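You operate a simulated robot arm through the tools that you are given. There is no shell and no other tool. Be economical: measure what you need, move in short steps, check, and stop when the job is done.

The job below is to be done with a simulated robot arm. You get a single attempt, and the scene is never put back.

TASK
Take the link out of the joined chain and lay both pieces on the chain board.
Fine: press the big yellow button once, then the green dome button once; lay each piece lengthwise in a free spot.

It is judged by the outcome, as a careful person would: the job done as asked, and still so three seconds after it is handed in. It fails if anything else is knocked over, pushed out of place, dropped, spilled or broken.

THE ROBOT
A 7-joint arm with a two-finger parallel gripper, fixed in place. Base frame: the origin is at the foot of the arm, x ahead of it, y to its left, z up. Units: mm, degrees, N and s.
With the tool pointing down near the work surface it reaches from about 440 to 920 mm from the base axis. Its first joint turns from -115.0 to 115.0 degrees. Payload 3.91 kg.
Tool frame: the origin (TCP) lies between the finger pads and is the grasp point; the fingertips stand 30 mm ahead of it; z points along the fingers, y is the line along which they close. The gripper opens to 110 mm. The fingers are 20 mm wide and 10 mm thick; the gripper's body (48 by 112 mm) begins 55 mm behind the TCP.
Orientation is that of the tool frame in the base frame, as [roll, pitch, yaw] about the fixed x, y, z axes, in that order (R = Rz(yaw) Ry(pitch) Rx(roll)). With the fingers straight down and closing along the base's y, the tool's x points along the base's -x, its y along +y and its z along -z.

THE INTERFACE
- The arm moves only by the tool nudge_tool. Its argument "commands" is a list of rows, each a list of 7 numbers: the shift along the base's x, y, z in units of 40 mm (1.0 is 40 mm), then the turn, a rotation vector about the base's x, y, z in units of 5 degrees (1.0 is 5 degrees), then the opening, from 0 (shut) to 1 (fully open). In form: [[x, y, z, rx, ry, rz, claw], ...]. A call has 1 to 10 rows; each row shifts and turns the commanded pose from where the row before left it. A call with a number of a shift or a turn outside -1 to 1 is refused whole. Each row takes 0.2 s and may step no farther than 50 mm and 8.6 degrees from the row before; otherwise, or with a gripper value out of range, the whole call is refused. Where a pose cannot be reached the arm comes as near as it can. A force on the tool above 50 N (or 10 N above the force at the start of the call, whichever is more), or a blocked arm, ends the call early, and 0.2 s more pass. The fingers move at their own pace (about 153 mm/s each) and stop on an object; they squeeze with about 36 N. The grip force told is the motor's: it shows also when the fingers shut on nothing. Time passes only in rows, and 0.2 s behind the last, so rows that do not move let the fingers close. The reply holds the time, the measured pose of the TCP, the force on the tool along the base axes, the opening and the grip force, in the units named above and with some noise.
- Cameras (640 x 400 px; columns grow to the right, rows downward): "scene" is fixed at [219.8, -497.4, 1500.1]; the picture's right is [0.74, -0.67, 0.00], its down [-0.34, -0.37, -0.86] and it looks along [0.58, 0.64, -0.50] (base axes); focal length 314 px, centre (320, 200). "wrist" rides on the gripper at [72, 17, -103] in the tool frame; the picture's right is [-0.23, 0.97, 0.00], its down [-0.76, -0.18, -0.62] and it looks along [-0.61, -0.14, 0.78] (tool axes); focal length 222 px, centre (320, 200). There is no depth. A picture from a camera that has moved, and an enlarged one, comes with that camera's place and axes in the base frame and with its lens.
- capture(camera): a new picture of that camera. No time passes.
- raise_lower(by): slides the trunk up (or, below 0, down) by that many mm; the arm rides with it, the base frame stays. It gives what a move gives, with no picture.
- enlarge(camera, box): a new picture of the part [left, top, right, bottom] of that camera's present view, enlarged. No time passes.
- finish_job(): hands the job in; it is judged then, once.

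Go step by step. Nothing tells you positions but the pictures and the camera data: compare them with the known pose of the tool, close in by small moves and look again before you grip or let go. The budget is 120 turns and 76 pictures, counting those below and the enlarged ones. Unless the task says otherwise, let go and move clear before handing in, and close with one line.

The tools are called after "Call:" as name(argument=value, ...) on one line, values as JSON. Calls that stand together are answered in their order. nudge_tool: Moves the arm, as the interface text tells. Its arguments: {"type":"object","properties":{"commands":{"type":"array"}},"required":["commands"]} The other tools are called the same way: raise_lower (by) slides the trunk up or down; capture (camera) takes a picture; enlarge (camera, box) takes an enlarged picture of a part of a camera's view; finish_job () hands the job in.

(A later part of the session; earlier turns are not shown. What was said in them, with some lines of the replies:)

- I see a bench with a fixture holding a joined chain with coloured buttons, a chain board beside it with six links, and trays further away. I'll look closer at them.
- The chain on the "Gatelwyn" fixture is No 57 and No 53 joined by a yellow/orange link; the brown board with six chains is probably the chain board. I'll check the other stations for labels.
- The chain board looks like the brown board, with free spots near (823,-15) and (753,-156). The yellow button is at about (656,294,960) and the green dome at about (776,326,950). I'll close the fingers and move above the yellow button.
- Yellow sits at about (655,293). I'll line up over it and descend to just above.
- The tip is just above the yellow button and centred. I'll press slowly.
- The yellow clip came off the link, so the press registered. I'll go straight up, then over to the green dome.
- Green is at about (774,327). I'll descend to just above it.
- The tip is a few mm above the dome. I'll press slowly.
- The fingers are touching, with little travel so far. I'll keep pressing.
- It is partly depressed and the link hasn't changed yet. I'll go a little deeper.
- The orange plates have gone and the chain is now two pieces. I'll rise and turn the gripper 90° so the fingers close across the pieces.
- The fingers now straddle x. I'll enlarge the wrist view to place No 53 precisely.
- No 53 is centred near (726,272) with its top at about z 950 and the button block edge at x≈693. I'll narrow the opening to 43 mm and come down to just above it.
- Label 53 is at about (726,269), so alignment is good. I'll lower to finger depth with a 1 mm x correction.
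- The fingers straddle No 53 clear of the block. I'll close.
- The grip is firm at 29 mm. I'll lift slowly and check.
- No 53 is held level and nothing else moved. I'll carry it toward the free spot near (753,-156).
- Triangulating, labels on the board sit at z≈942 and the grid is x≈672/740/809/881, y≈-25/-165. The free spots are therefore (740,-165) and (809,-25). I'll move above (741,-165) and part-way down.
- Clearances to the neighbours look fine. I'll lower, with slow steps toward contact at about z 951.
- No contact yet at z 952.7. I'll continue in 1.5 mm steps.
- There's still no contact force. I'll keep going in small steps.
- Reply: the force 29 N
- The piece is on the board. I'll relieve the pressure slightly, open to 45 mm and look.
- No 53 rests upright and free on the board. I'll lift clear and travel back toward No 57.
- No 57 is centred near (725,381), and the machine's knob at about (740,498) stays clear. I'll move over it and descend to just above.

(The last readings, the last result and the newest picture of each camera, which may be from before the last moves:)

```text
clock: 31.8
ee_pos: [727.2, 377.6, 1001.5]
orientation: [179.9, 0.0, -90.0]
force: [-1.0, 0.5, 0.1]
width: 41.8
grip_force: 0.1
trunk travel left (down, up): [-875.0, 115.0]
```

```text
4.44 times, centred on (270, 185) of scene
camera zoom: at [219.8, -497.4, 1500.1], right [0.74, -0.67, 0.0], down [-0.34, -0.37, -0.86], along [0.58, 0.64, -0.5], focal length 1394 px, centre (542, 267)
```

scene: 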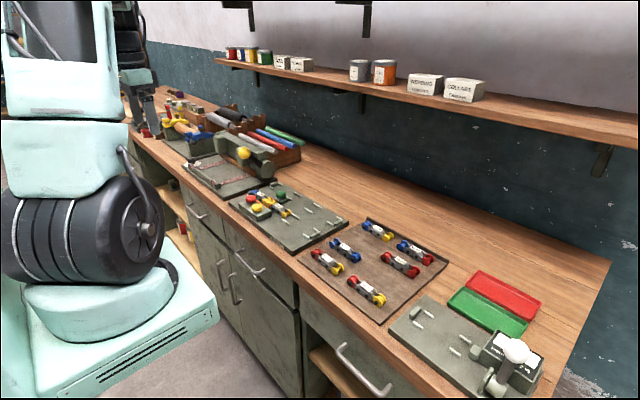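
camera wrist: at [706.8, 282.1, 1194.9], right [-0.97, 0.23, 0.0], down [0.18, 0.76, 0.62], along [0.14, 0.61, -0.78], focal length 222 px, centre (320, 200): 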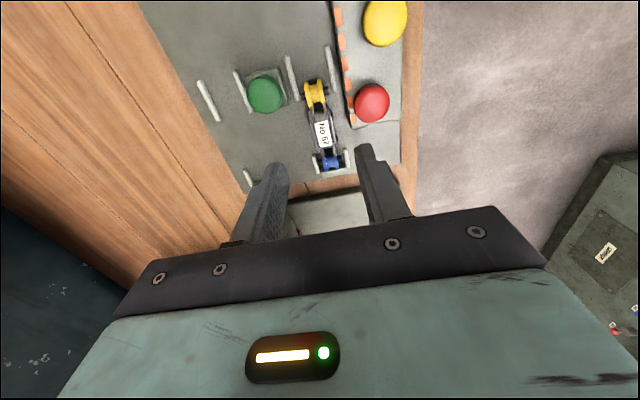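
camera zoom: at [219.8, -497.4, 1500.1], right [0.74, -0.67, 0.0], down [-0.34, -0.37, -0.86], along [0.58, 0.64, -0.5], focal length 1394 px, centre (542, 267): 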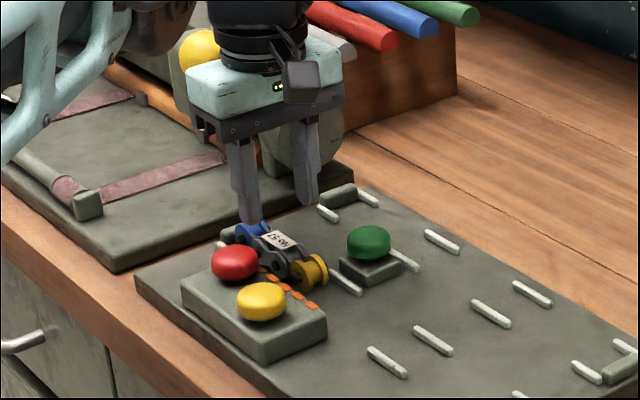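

The block edge is close to the near finger, so I'll narrow to 39 mm, correct slightly and lower partway.

Call:
nudge_tool(commands=[[-0.03, 0.15, 0, 0, 0, 0, 0.355], [0, 0, -0.5, 0, 0, 0, 0.355], [0, 0, 0, 0, 0, 0, 0.355]])

Call:
enlarge(camera="wrist", box=[200, 0, 460, 260])

Call:
enlarge(camera="scene", box=[230, 150, 310, 210])

```text
clock: 32.6
ee_pos: [725.9, 383.5, 983.7]
orientation: [179.9, 0.1, -89.9]
force: [-0.2, 0.7, -0.4]
width: 39.1
grip_force: 0.0
trunk travel left (down, up): [-875.0, 115.0]
```

```text
1.54 times, centred on (330, 130) of wrist
camera zoom: at [709.8, 311.9, 1085.9], right [-0.97, 0.23, 0.0], down [0.18, 0.76, 0.62], along [0.14, 0.61, -0.78], focal length 342 px, centre (305, 308)
```

zoom: 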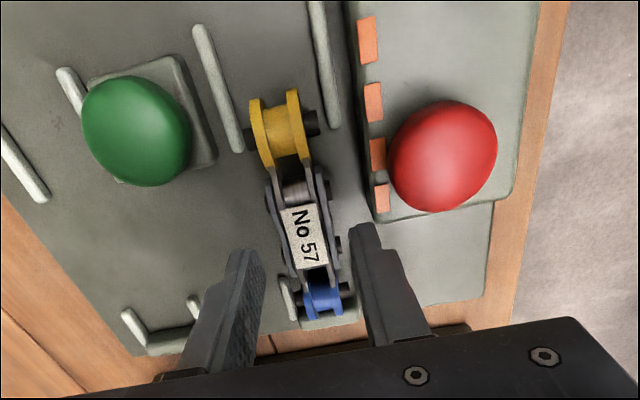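

```text
6.67 times, centred on (270, 180) of scene
camera zoom: at [219.8, -497.4, 1500.1], right [0.74, -0.67, 0.0], down [-0.34, -0.37, -0.86], along [0.58, 0.64, -0.5], focal length 2091 px, centre (653, 333)
```

zoom: 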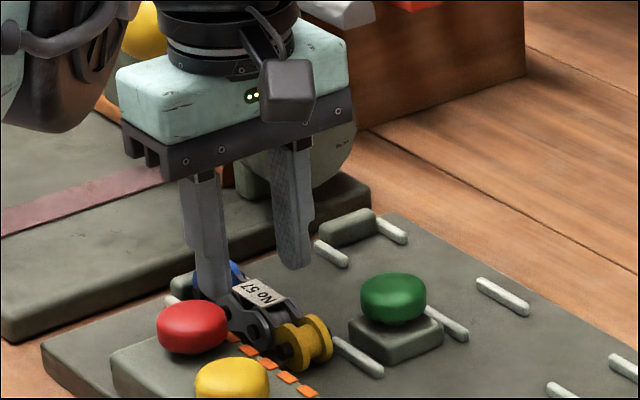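

The chain sits between the fingers. Before going lower I'll check where the forearm is relative to the knob machine.

Call:
capture(camera="scene")

```text
31 pictures are left
```

scene: 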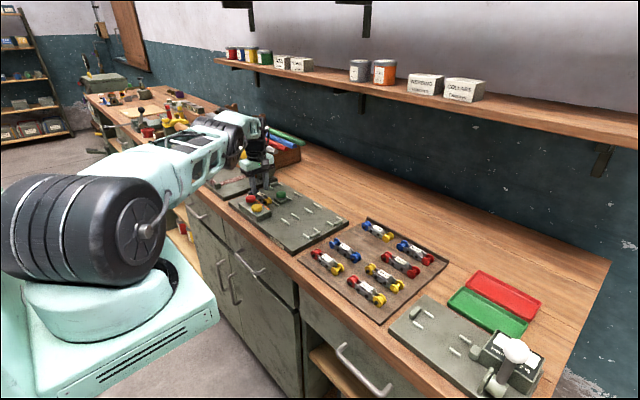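

The forearm comes in well above the knob, which stays about 50 mm or more away. I'll lower the last 24 mm in small steps.

Call:
nudge_tool(commands=[[0, 0, -0.2, 0, 0, 0, 0.355], [0, 0, -0.2, 0, 0, 0, 0.355], [0, 0, -0.18, 0, 0, 0, 0.355], [0, 0, 0, 0, 0, 0, 0.355]])

Call:
enlarge(camera="wrist", box=[200, 0, 460, 260])

Call:
enlarge(camera="scene", box=[210, 110, 310, 210])

```text
clock: 33.6
ee_pos: [722.8, 380.7, 961.4]
orientation: [-180.0, -0.1, -90.0]
force: [-0.1, -0.1, 0.0]
width: 39.1
grip_force: 0.0
out of reach, approached as far as the arm can: row 3
trunk travel left (down, up): [-875.0, 115.0]
```

```text
1.54 times, centred on (330, 130) of wrist
camera zoom: at [707.9, 308.9, 1063.7], right [-0.97, 0.23, 0.0], down [0.18, 0.76, 0.62], along [0.14, 0.61, -0.78], focal length 342 px, centre (305, 308)
```

zoom: 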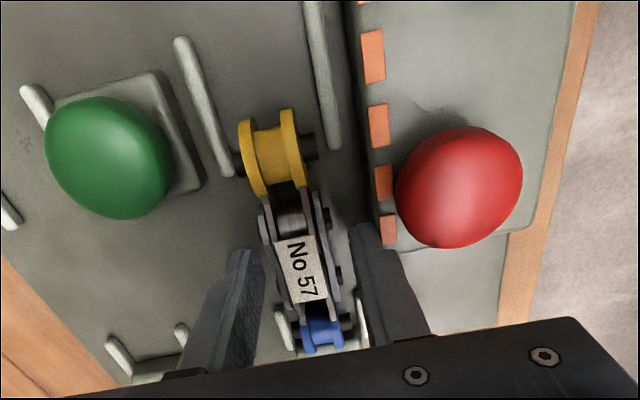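

```text
4.00 times, centred on (260, 160) of scene
camera zoom: at [219.8, -497.4, 1500.1], right [0.74, -0.67, 0.0], down [-0.34, -0.37, -0.86], along [0.58, 0.64, -0.5], focal length 1254 px, centre (560, 360)
```

zoom: 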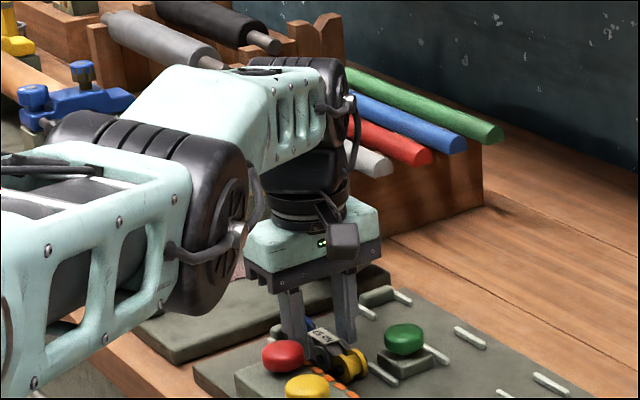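

The arm hit its reach limit 2 mm short, but the fingers already straddle No 57 at nearly the depth used before. I'll close here.

Call:
nudge_tool(commands=[[0, 0, 0.02, 0, 0, 0, 0.3], [0, 0, 0, 0, 0, 0, 0.15], [0, 0, 0, 0, 0, 0, 0], [0, 0, 0, 0, 0, 0, 0]])

Call:
enlarge(camera="wrist", box=[200, 0, 460, 260])

```text
clock: 34.6
ee_pos: [723.8, 381.2, 961.9]
orientation: [180.0, -0.1, -90.0]
force: [1.2, -0.2, 2.2]
width: 29.3
grip_force: 35.8
trunk travel left (down, up): [-875.0, 115.0]
```

```text
1.54 times, centred on (330, 130) of wrist
camera zoom: at [708.0, 308.3, 1064.5], right [-0.97, 0.23, 0.0], down [0.18, 0.76, 0.62], along [0.14, 0.61, -0.78], focal length 342 px, centre (305, 308)
```

zoom: 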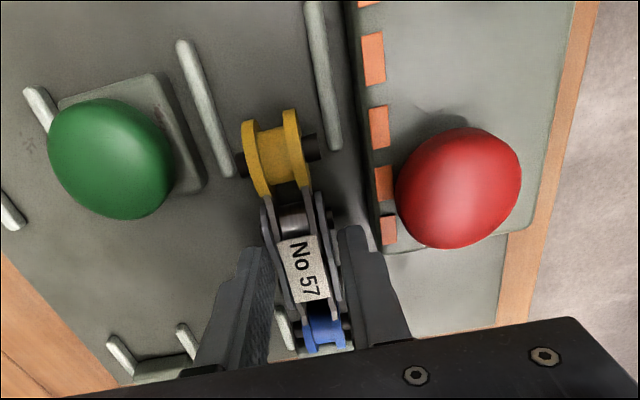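

No 57 is gripped at 29 mm. I'll lift it slowly.

Call:
nudge_tool(commands=[[0, 0, 0.2, 0, 0, 0, 0], [0, 0, 0.4, 0, 0, 0, 0], [0, 0, 0.7, 0, 0, 0, 0], [0, 0, 1, 0, 0, 0, 0], [0, 0, 0.7, 0, 0, 0, 0], [0, 0, 0, 0, 0, 0, 0]])

Call:
enlarge(camera="scene", box=[200, 100, 360, 220])

```text
clock: 36.0
ee_pos: [731.5, 387.5, 1083.4]
orientation: [179.8, 0.0, -89.9]
force: [0.4, 0.3, -2.3]
width: 29.8
grip_force: 36.1
out of reach, approached as far as the arm can: row 3, 4
trunk travel left (down, up): [-875.0, 115.0]
```

```text
3.33 times, centred on (280, 160) of scene
camera zoom: at [219.8, -497.4, 1500.1], right [0.74, -0.67, 0.0], down [-0.34, -0.37, -0.86], along [0.58, 0.64, -0.5], focal length 1045 px, centre (453, 333)
```

zoom: 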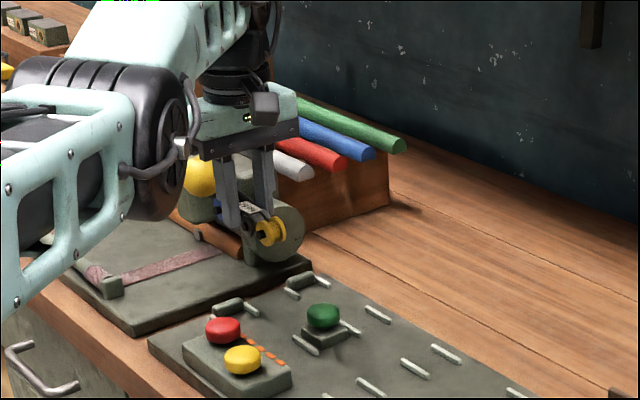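

No 57 is lifted cleanly. I'll carry it gently away in -y, keeping an eye on the reach and force reports.

Call:
nudge_tool(commands=[[0, -0.6, 0, 0, 0, 0, 0], [0, -0.8, 0, 0, 0, 0, 0], [0, -0.8, 0, 0, 0, 0, 0], [0, -0.8, 0, 0, 0, 0, 0], [0, 0, 0, 0, 0, 0, 0]])

Call:
capture(camera="scene")

```text
clock: 37.2
ee_pos: [791.6, 318.6, 1078.1]
orientation: [179.8, -0.1, -90.0]
force: [-0.7, 0.2, -2.5]
width: 29.3
grip_force: 36.3
out of reach, approached as far as the arm can: row 1, 2, 3, 4
trunk travel left (down, up): [-875.0, 115.0]
```

```text
26 pictures are left
```

scene: 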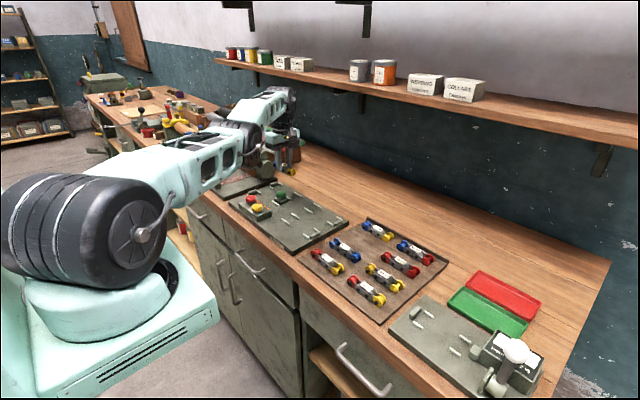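

The arm is reporting reach limits and drifted in x, so some joint is at its limit. I'll give it still rows and a small move to see how it responds.

Call:
nudge_tool(commands=[[0, 0, 0.2, 0, 0, 0, 0], [0, 0, 0.2, 0, 0, 0, 0], [0, 0, 0, 0, 0, 0, 0]])

```text
clock: 38.0
ee_pos: [793.2, 319.1, 1094.2]
orientation: [179.7, -0.1, -90.0]
force: [0.6, -0.1, -2.0]
width: 29.4
grip_force: 36.0
trunk travel left (down, up): [-875.0, 115.0]
```

Commands resume from the achieved pose. I'll test small moves, first -y, then -x.

Call:
nudge_tool(commands=[[0, -0.3, 0, 0, 0, 0, 0], [0, 0, 0, 0, 0, 0, 0]])

Call:
nudge_tool(commands=[[-0.3, 0, 0, 0, 0, 0, 0], [0, 0, 0, 0, 0, 0, 0]])

```text
clock: 38.6
ee_pos: [797.4, 311.8, 1094.4]
orientation: [179.9, 0.0, -90.0]
force: [0.5, -0.5, -1.9]
width: 29.2
grip_force: 36.4
out of reach, approached as far as the arm can: row 1
trunk travel left (down, up): [-875.0, 115.0]
```

```text
clock: 39.2
ee_pos: [792.9, 316.6, 1094.4]
orientation: [179.9, 0.0, -90.0]
force: [0.8, 0.3, -2.0]
width: 29.5
grip_force: 35.9
out of reach, approached as far as the arm can: row 1
trunk travel left (down, up): [-875.0, 115.0]
```

The arm can't decrease its radius in this posture. I'll test whether turning the tool frees it.

Call:
nudge_tool(commands=[[0, 0, 0, 0, 0, -1, 0], [0, 0, 0, 0, 0, -1, 0], [0, 0, 0, 0, 0, 0, 0]])

Call:
nudge_tool(commands=[[-0.2, -0.3, 0, 0, 0, 0, 0], [-0.2, -0.3, 0, 0, 0, 0, 0], [0, 0, 0, 0, 0, 0, 0]])

```text
clock: 40.0
ee_pos: [793.2, 317.4, 1095.9]
orientation: [179.9, 0.1, -100.1]
force: [-0.1, 0.2, -1.1]
width: 29.5
grip_force: 36.0
trunk travel left (down, up): [-875.0, 115.0]
```

```text
clock: 40.8
ee_pos: [795.1, 314.7, 1095.1]
orientation: [179.9, -0.1, -100.1]
force: [-0.2, -0.3, -2.5]
width: 29.4
grip_force: 36.1
out of reach, approached as far as the arm can: row 1, 2
trunk travel left (down, up): [-875.0, 115.0]
```

Turning is free but doesn't release the limit. I'll look at the arm posture close up.

Call:
enlarge(camera="scene", box=[0, 60, 340, 280])

```text
1.82 times, centred on (170, 170) of scene
camera zoom: at [219.8, -497.4, 1500.1], right [0.74, -0.67, 0.0], down [-0.34, -0.37, -0.86], along [0.58, 0.64, -0.5], focal length 570 px, centre (593, 254)
```

zoom: 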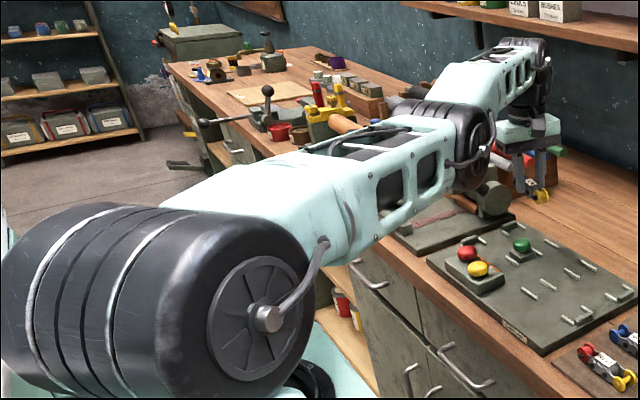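

The elbow seems to be in an awkward, low posture. I'll try swinging along an arc with slightly growing radius, which seems to be the free direction.

Call:
nudge_tool(commands=[[0.4, -0.5, 0, 0, 0, 0, 0], [0.4, -0.5, 0, 0, 0, 0, 0], [0.4, -0.7, 0, 0, 0, 0, 0], [0, 0, 0, 0, 0, 0, 0]])

```text
clock: 41.8
ee_pos: [844.8, 244.7, 1094.7]
orientation: [-180.0, 0.1, -100.0]
force: [-0.6, -0.4, -1.8]
width: 29.5
grip_force: 36.3
trunk travel left (down, up): [-875.0, 115.0]
```

That was free. I'll try a purely tangential swing next.

Call:
nudge_tool(commands=[[0.25, -0.8, 0, 0, 0, 0, 0], [0.2, -0.8, 0, 0, 0, 0, 0], [0.16, -0.8, 0, 0, 0, 0, 0], [0.1, -0.8, 0, 0, 0, 0, 0], [0.06, -0.8, 0, 0, 0, 0, 0], [0, 0, 0, 0, 0, 0, 0]])

```text
clock: 43.2
ee_pos: [906.3, 99.1, 1093.0]
orientation: [179.9, 0.1, -100.0]
force: [-0.5, -0.5, -2.0]
width: 29.3
grip_force: 36.5
out of reach, approached as far as the arm can: row 1, 2, 3, 4, 5
trunk travel left (down, up): [-875.0, 115.0]
```

The radius keeps being pushed outward, now to 911 mm. I'll look at the arm before going further.

Call:
capture(camera="scene")

```text
24 pictures are left
```

scene: 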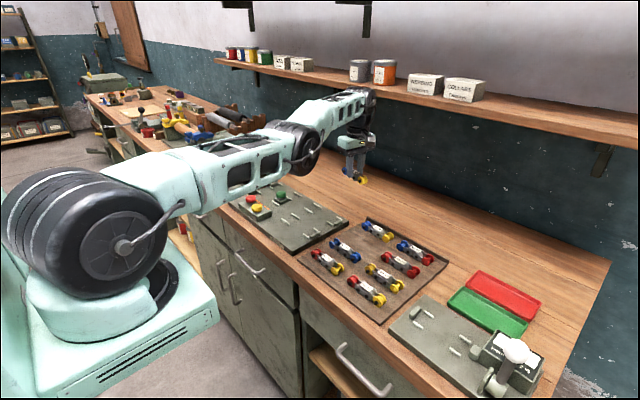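

The arm is nearly straight with the elbow hanging low, and that seems to be what blocks it from coming inward. I'll test a small outward tilt to see which joint is limiting.

Call:
nudge_tool(commands=[[0, 0, 0, 0, -1, 0, 0], [0, 0, 0, 0, -1, 0, 0], [0, 0, 0, 0, 0, 0, 0]])

Call:
nudge_tool(commands=[[-0.4, 0, 0, 0, 0, 0, 0], [-0.4, 0, 0, 0, 0, 0, 0], [0, 0, 0, 0, 0, 0, 0]])

```text
clock: 44.0
ee_pos: [939.7, 108.8, 1093.7]
orientation: [-170.3, 1.6, -99.8]
force: [0.5, -0.3, -2.1]
width: 29.4
grip_force: 35.9
out of reach, approached as far as the arm can: row 1, 2
trunk travel left (down, up): [-875.0, 115.0]
```

```text
clock: 44.8
ee_pos: [937.6, 115.6, 1093.4]
orientation: [-170.3, 1.7, -99.8]
force: [-0.4, 0.3, -1.9]
width: 29.3
grip_force: 36.1
out of reach, approached as far as the arm can: row 1, 2
trunk travel left (down, up): [-875.0, 115.0]
```

The elbow joint is the limit, not the wrist. I'll undo the tilt and extend outward to straighten the elbow so it can flip back; there is about 100 mm of space before the shelf.

Call:
nudge_tool(commands=[[0, 0, 0, 0, 1, 0, 0], [0, 0, 0, 0, 1, 0, 0], [0, 0, 0, 0, 0, 0, 0]])

Call:
nudge_tool(commands=[[0.3, 0, 0, 0, 0, 0, 0], [0.3, 0, 0, 0, 0, 0, 0], [0.3, 0, 0, 0, 0, 0, 0], [0, 0, 0, 0, 0, 0, 0]])

```text
clock: 45.6
ee_pos: [906.1, 104.0, 1092.3]
orientation: [180.0, 0.0, -100.0]
force: [-0.2, -1.0, -2.0]
width: 29.4
grip_force: 36.0
out of reach, approached as far as the arm can: row 1, 2
trunk travel left (down, up): [-875.0, 115.0]
```

```text
clock: 46.6
ee_pos: [910.3, 101.2, 1093.0]
orientation: [-180.0, 0.0, -100.0]
force: [0.0, 0.9, -2.5]
width: 29.2
grip_force: 35.9
out of reach, approached as far as the arm can: row 1, 2, 3
trunk travel left (down, up): [-875.0, 115.0]
```

Outward is blocked too, so the arm is fully stretched here. I'll break the singularity by moving vertically, then try inward.

Call:
nudge_tool(commands=[[0, 0, -0.4, 0, 0, 0, 0], [0, 0, -0.4, 0, 0, 0, 0], [0, 0, -0.4, 0, 0, 0, 0], [0, 0, 0, 0, 0, 0, 0]])

Call:
nudge_tool(commands=[[-0.3, 0, 0, 0, 0, 0, 0], [-0.3, 0, 0, 0, 0, 0, 0], [0, 0, 0, 0, 0, 0, 0]])

```text
clock: 47.6
ee_pos: [908.1, 99.7, 1044.0]
orientation: [-180.0, 0.0, -100.0]
force: [-0.3, 0.1, -1.8]
width: 29.6
grip_force: 36.2
trunk travel left (down, up): [-875.0, 115.0]
```

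```text
clock: 48.4
ee_pos: [885.5, 99.7, 1044.1]
orientation: [-180.0, 0.1, -100.0]
force: [-0.8, 0.5, -1.3]
width: 29.2
grip_force: 36.5
trunk travel left (down, up): [-875.0, 115.0]
```

That freed it. I'll proceed toward (809,-25) and turn the yaw back to -90.

Call:
nudge_tool(commands=[[-0.4, -0.5, 0.1, 0, 0, 1, 0], [-0.4, -0.5, 0.1, 0, 0, 1, 0], [-0.4, -0.5, 0.1, 0, 0, 0, 0], [-0.4, -0.5, 0.1, 0, 0, 0, 0], [-0.2, -0.5, 0.1, 0, 0, 0, 0], [0, 0, 0, 0, 0, 0, 0]])

Call:
capture(camera="scene")

```text
clock: 49.8
ee_pos: [814.9, 1.7, 1064.9]
orientation: [180.0, 0.1, -90.0]
force: [-0.2, -1.0, -2.5]
width: 29.4
grip_force: 35.5
trunk travel left (down, up): [-875.0, 115.0]
```

```text
23 pictures are left
```

scene: 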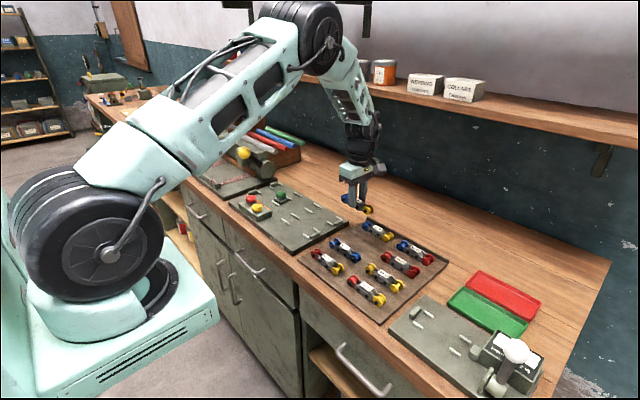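

The elbow is back up and No 57 is still held. I'll move over (809,-25) and descend partway.

Call:
nudge_tool(commands=[[-0.15, -0.65, 0, 0, 0, 0, 0], [0, 0, -0.8, 0, 0, 0, 0], [0, 0, -0.7, 0, 0, 0, 0], [0, 0, 0, 0, 0, 0, 0]])

Call:
capture(camera="wrist")

Call:
enlarge(camera="scene", box=[290, 195, 460, 311])

```text
clock: 50.8
ee_pos: [809.0, -24.1, 1006.0]
orientation: [-180.0, -0.1, -90.0]
force: [0.2, -0.6, -2.0]
width: 29.6
grip_force: 35.8
trunk travel left (down, up): [-875.0, 115.0]
```

```text
22 pictures are left
camera wrist: at [792.8, -97.1, 1109.0], right [-0.97, 0.23, 0.0], down [0.18, 0.76, 0.62], along [0.14, 0.61, -0.78], focal length 222 px, centre (320, 200)
```

wrist: 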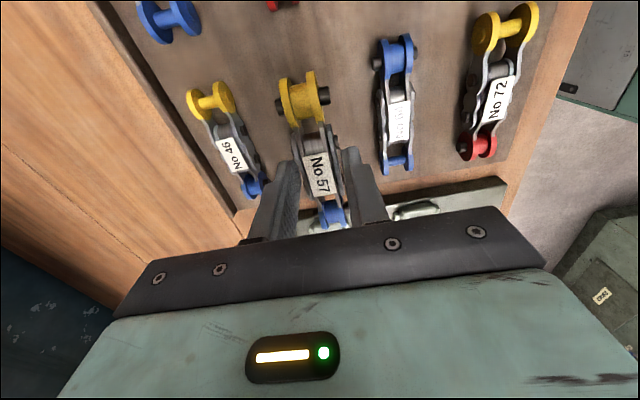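

```text
3.45 times, centred on (375, 253) of scene
camera zoom: at [219.8, -497.4, 1500.1], right [0.74, -0.67, 0.0], down [-0.34, -0.37, -0.86], along [0.58, 0.64, -0.5], focal length 1081 px, centre (130, 17)
```

zoom: 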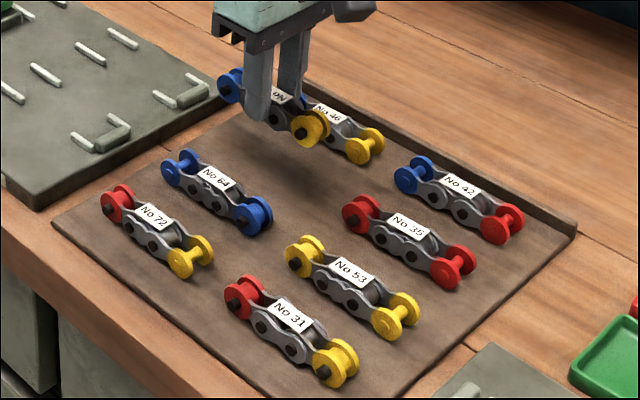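

Alignment between No 46 and No 64 is good. I'll lower toward contact, expected around z 950.

Call:
nudge_tool(commands=[[0.08, -0.08, -0.6, 0, 0, 0, 0], [0, 0, -0.5, 0, 0, 0, 0], [0, 0, -0.1, 0, 0, 0, 0], [0, 0, 0, 0, 0, 0, 0]])

Call:
enlarge(camera="scene", box=[330, 195, 430, 260])

Call:
capture(camera="wrist")

```text
clock: 51.8
ee_pos: [812.3, -28.4, 957.0]
orientation: [-180.0, 0.1, -90.0]
force: [0.3, -0.6, -2.3]
width: 29.5
grip_force: 35.8
trunk travel left (down, up): [-875.0, 115.0]
```

```text
6.15 times, centred on (380, 228) of scene
camera zoom: at [219.8, -497.4, 1500.1], right [0.74, -0.67, 0.0], down [-0.34, -0.37, -0.86], along [0.58, 0.64, -0.5], focal length 1930 px, centre (-49, 31)
```

zoom: 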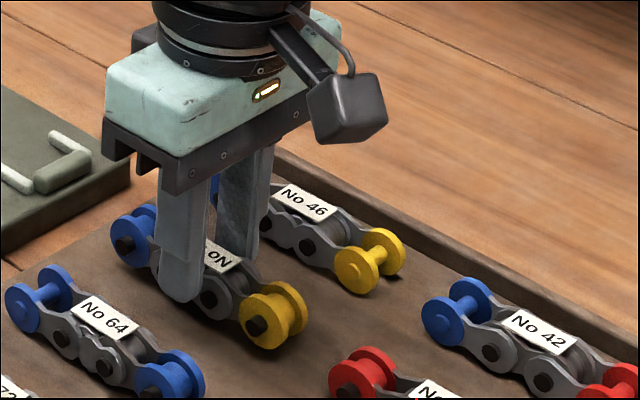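

```text
19 pictures are left
camera wrist: at [795.6, -100.7, 1059.5], right [-0.97, 0.23, 0.0], down [0.18, 0.76, 0.62], along [0.14, 0.61, -0.78], focal length 222 px, centre (320, 200)
```

wrist: 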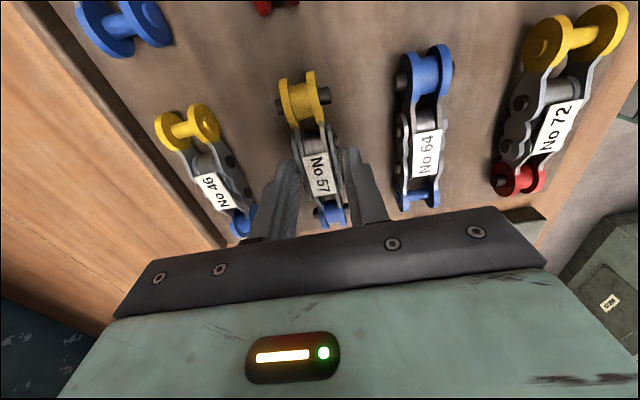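

It's nearly down with good gaps on both sides. I'll step down in small increments until contact.

Call:
nudge_tool(commands=[[0, 0, -0.05, 0, 0, 0, 0], [0, 0, -0.05, 0, 0, 0, 0], [0, 0, 0, 0, 0, 0, 0]])

Call:
nudge_tool(commands=[[0, 0, -0.04, 0, 0, 0, 0], [0, 0, 0, 0, 0, 0, 0]])

```text
clock: 52.6
ee_pos: [811.3, -27.3, 952.5]
orientation: [-180.0, 0.1, -89.9]
force: [-0.3, -0.6, -2.4]
width: 29.3
grip_force: 36.5
trunk travel left (down, up): [-875.0, 115.0]
```

```text
clock: 53.2
ee_pos: [812.3, -28.2, 951.6]
orientation: [180.0, 0.0, -90.0]
force: [-0.3, -0.6, -1.3]
width: 29.4
grip_force: 36.5
trunk travel left (down, up): [-875.0, 115.0]
```

Call:
nudge_tool(commands=[[0, 0, -0.03, 0, 0, 0, 0], [0, 0, 0, 0, 0, 0, 0]])

Call:
nudge_tool(commands=[[0, 0, -0.03, 0, 0, 0, 0], [0, 0, 0, 0, 0, 0, 0]])

```text
clock: 53.8
ee_pos: [811.0, -28.9, 950.1]
orientation: [-180.0, 0.0, -90.1]
force: [-0.6, -0.6, -1.2]
width: 29.2
grip_force: 35.9
trunk travel left (down, up): [-875.0, 115.0]
```

```text
clock: 54.4
ee_pos: [811.7, -28.2, 950.0]
orientation: [-179.9, 0.0, -90.0]
force: [-0.2, -0.3, 5.4]
width: 29.5
grip_force: 36.0
trunk travel left (down, up): [-875.0, 115.0]
```

Contact at z≈950. I'll press a hair further so it sits flat, ease off, and open.

Call:
nudge_tool(commands=[[0, 0, -0.02, 0, 0, 0, 0], [0, 0, 0.01, 0, 0, 0, 0], [0, 0, 0, 0, 0, 0, 0.35], [0, 0, 0, 0, 0, 0, 0.42], [0, 0, 0, 0, 0, 0, 0.42]])

Call:
capture(camera="wrist")

```text
clock: 55.6
ee_pos: [812.2, -27.2, 950.1]
orientation: [180.0, 0.0, -90.0]
force: [-0.3, 0.3, 1.0]
width: 46.2
grip_force: 0.0
trunk travel left (down, up): [-875.0, 115.0]
```

```text
18 pictures are left
camera wrist: at [795.0, -100.7, 1051.6], right [-0.97, 0.23, 0.0], down [0.18, 0.76, 0.62], along [0.14, 0.61, -0.78], focal length 222 px, centre (320, 200)
```

wrist: 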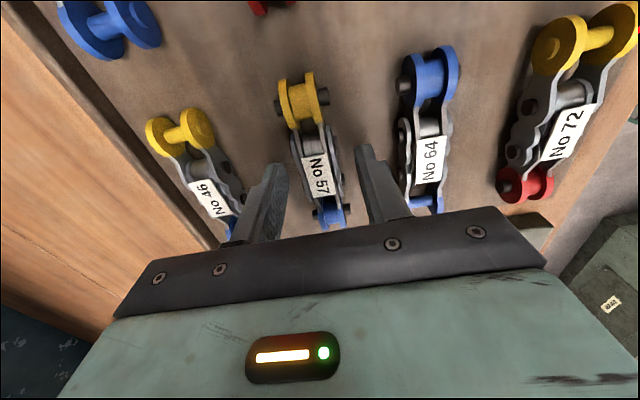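

No 57 is free between the fingers. I'll lift straight up and check the whole scene.

Call:
nudge_tool(commands=[[0, 0, 0.4, 0, 0, 0, 0.42], [0, 0, 0.8, 0, 0, 0, 0.42], [0, 0, 1, 0, 0, 0, 0.42], [0, 0, 1, 0, 0, 0, 0.42], [0, 0, 1, 0, 0, 0, 0.42], [0, 0, 0, 0, 0, 0, 0.42]])

Call:
capture(camera="scene")

Call:
enlarge(camera="scene", box=[290, 205, 460, 311])

Call:
enlarge(camera="scene", box=[120, 80, 320, 205])

```text
clock: 57.0
ee_pos: [810.1, -28.6, 1116.8]
orientation: [180.0, 0.0, -89.9]
force: [-0.2, -0.8, -0.3]
width: 46.3
grip_force: 0.1
trunk travel left (down, up): [-875.0, 115.0]
```

```text
17 pictures are left
```

scene: 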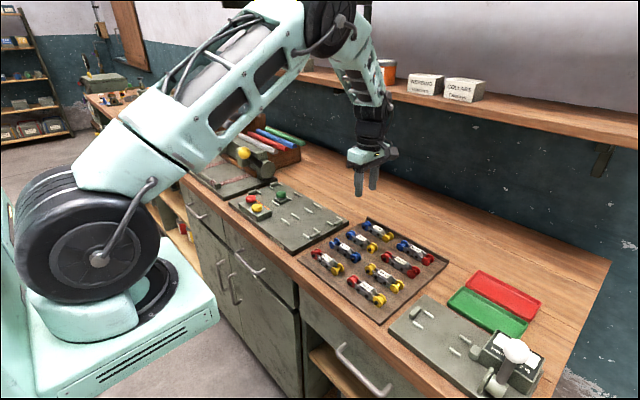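

```text
3.76 times, centred on (375, 258) of scene
camera zoom: at [219.8, -497.4, 1500.1], right [0.74, -0.67, 0.0], down [-0.34, -0.37, -0.86], along [0.58, 0.64, -0.5], focal length 1181 px, centre (113, -18)
```

zoom: 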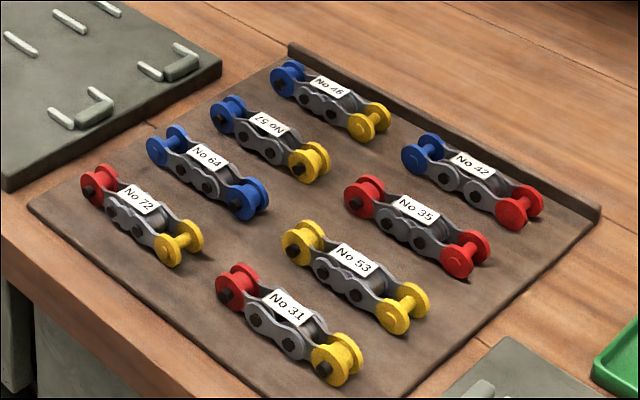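

```text
3.20 times, centred on (220, 142) of scene
camera zoom: at [219.8, -497.4, 1500.1], right [0.74, -0.67, 0.0], down [-0.34, -0.37, -0.86], along [0.58, 0.64, -0.5], focal length 1004 px, centre (640, 384)
```

zoom: 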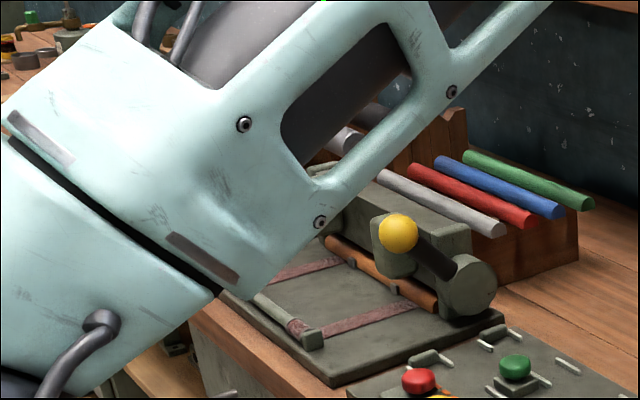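

Both pieces lie lengthwise in the two free spots on the board. The knob machine and the rolls look as they did at the start, and the gripper is clear. I'm handing in.

Call:
finish_job()

```text
The job is handed in.
```

I pressed the yellow button once and then the green dome once, the link came out, and No 53 and No 57 now lie lengthwise in the two free spots on the chain board. The arm hit its reach limit while lifting and carrying No 57 and took a detour, but the last pictures show nothing knocked or moved.
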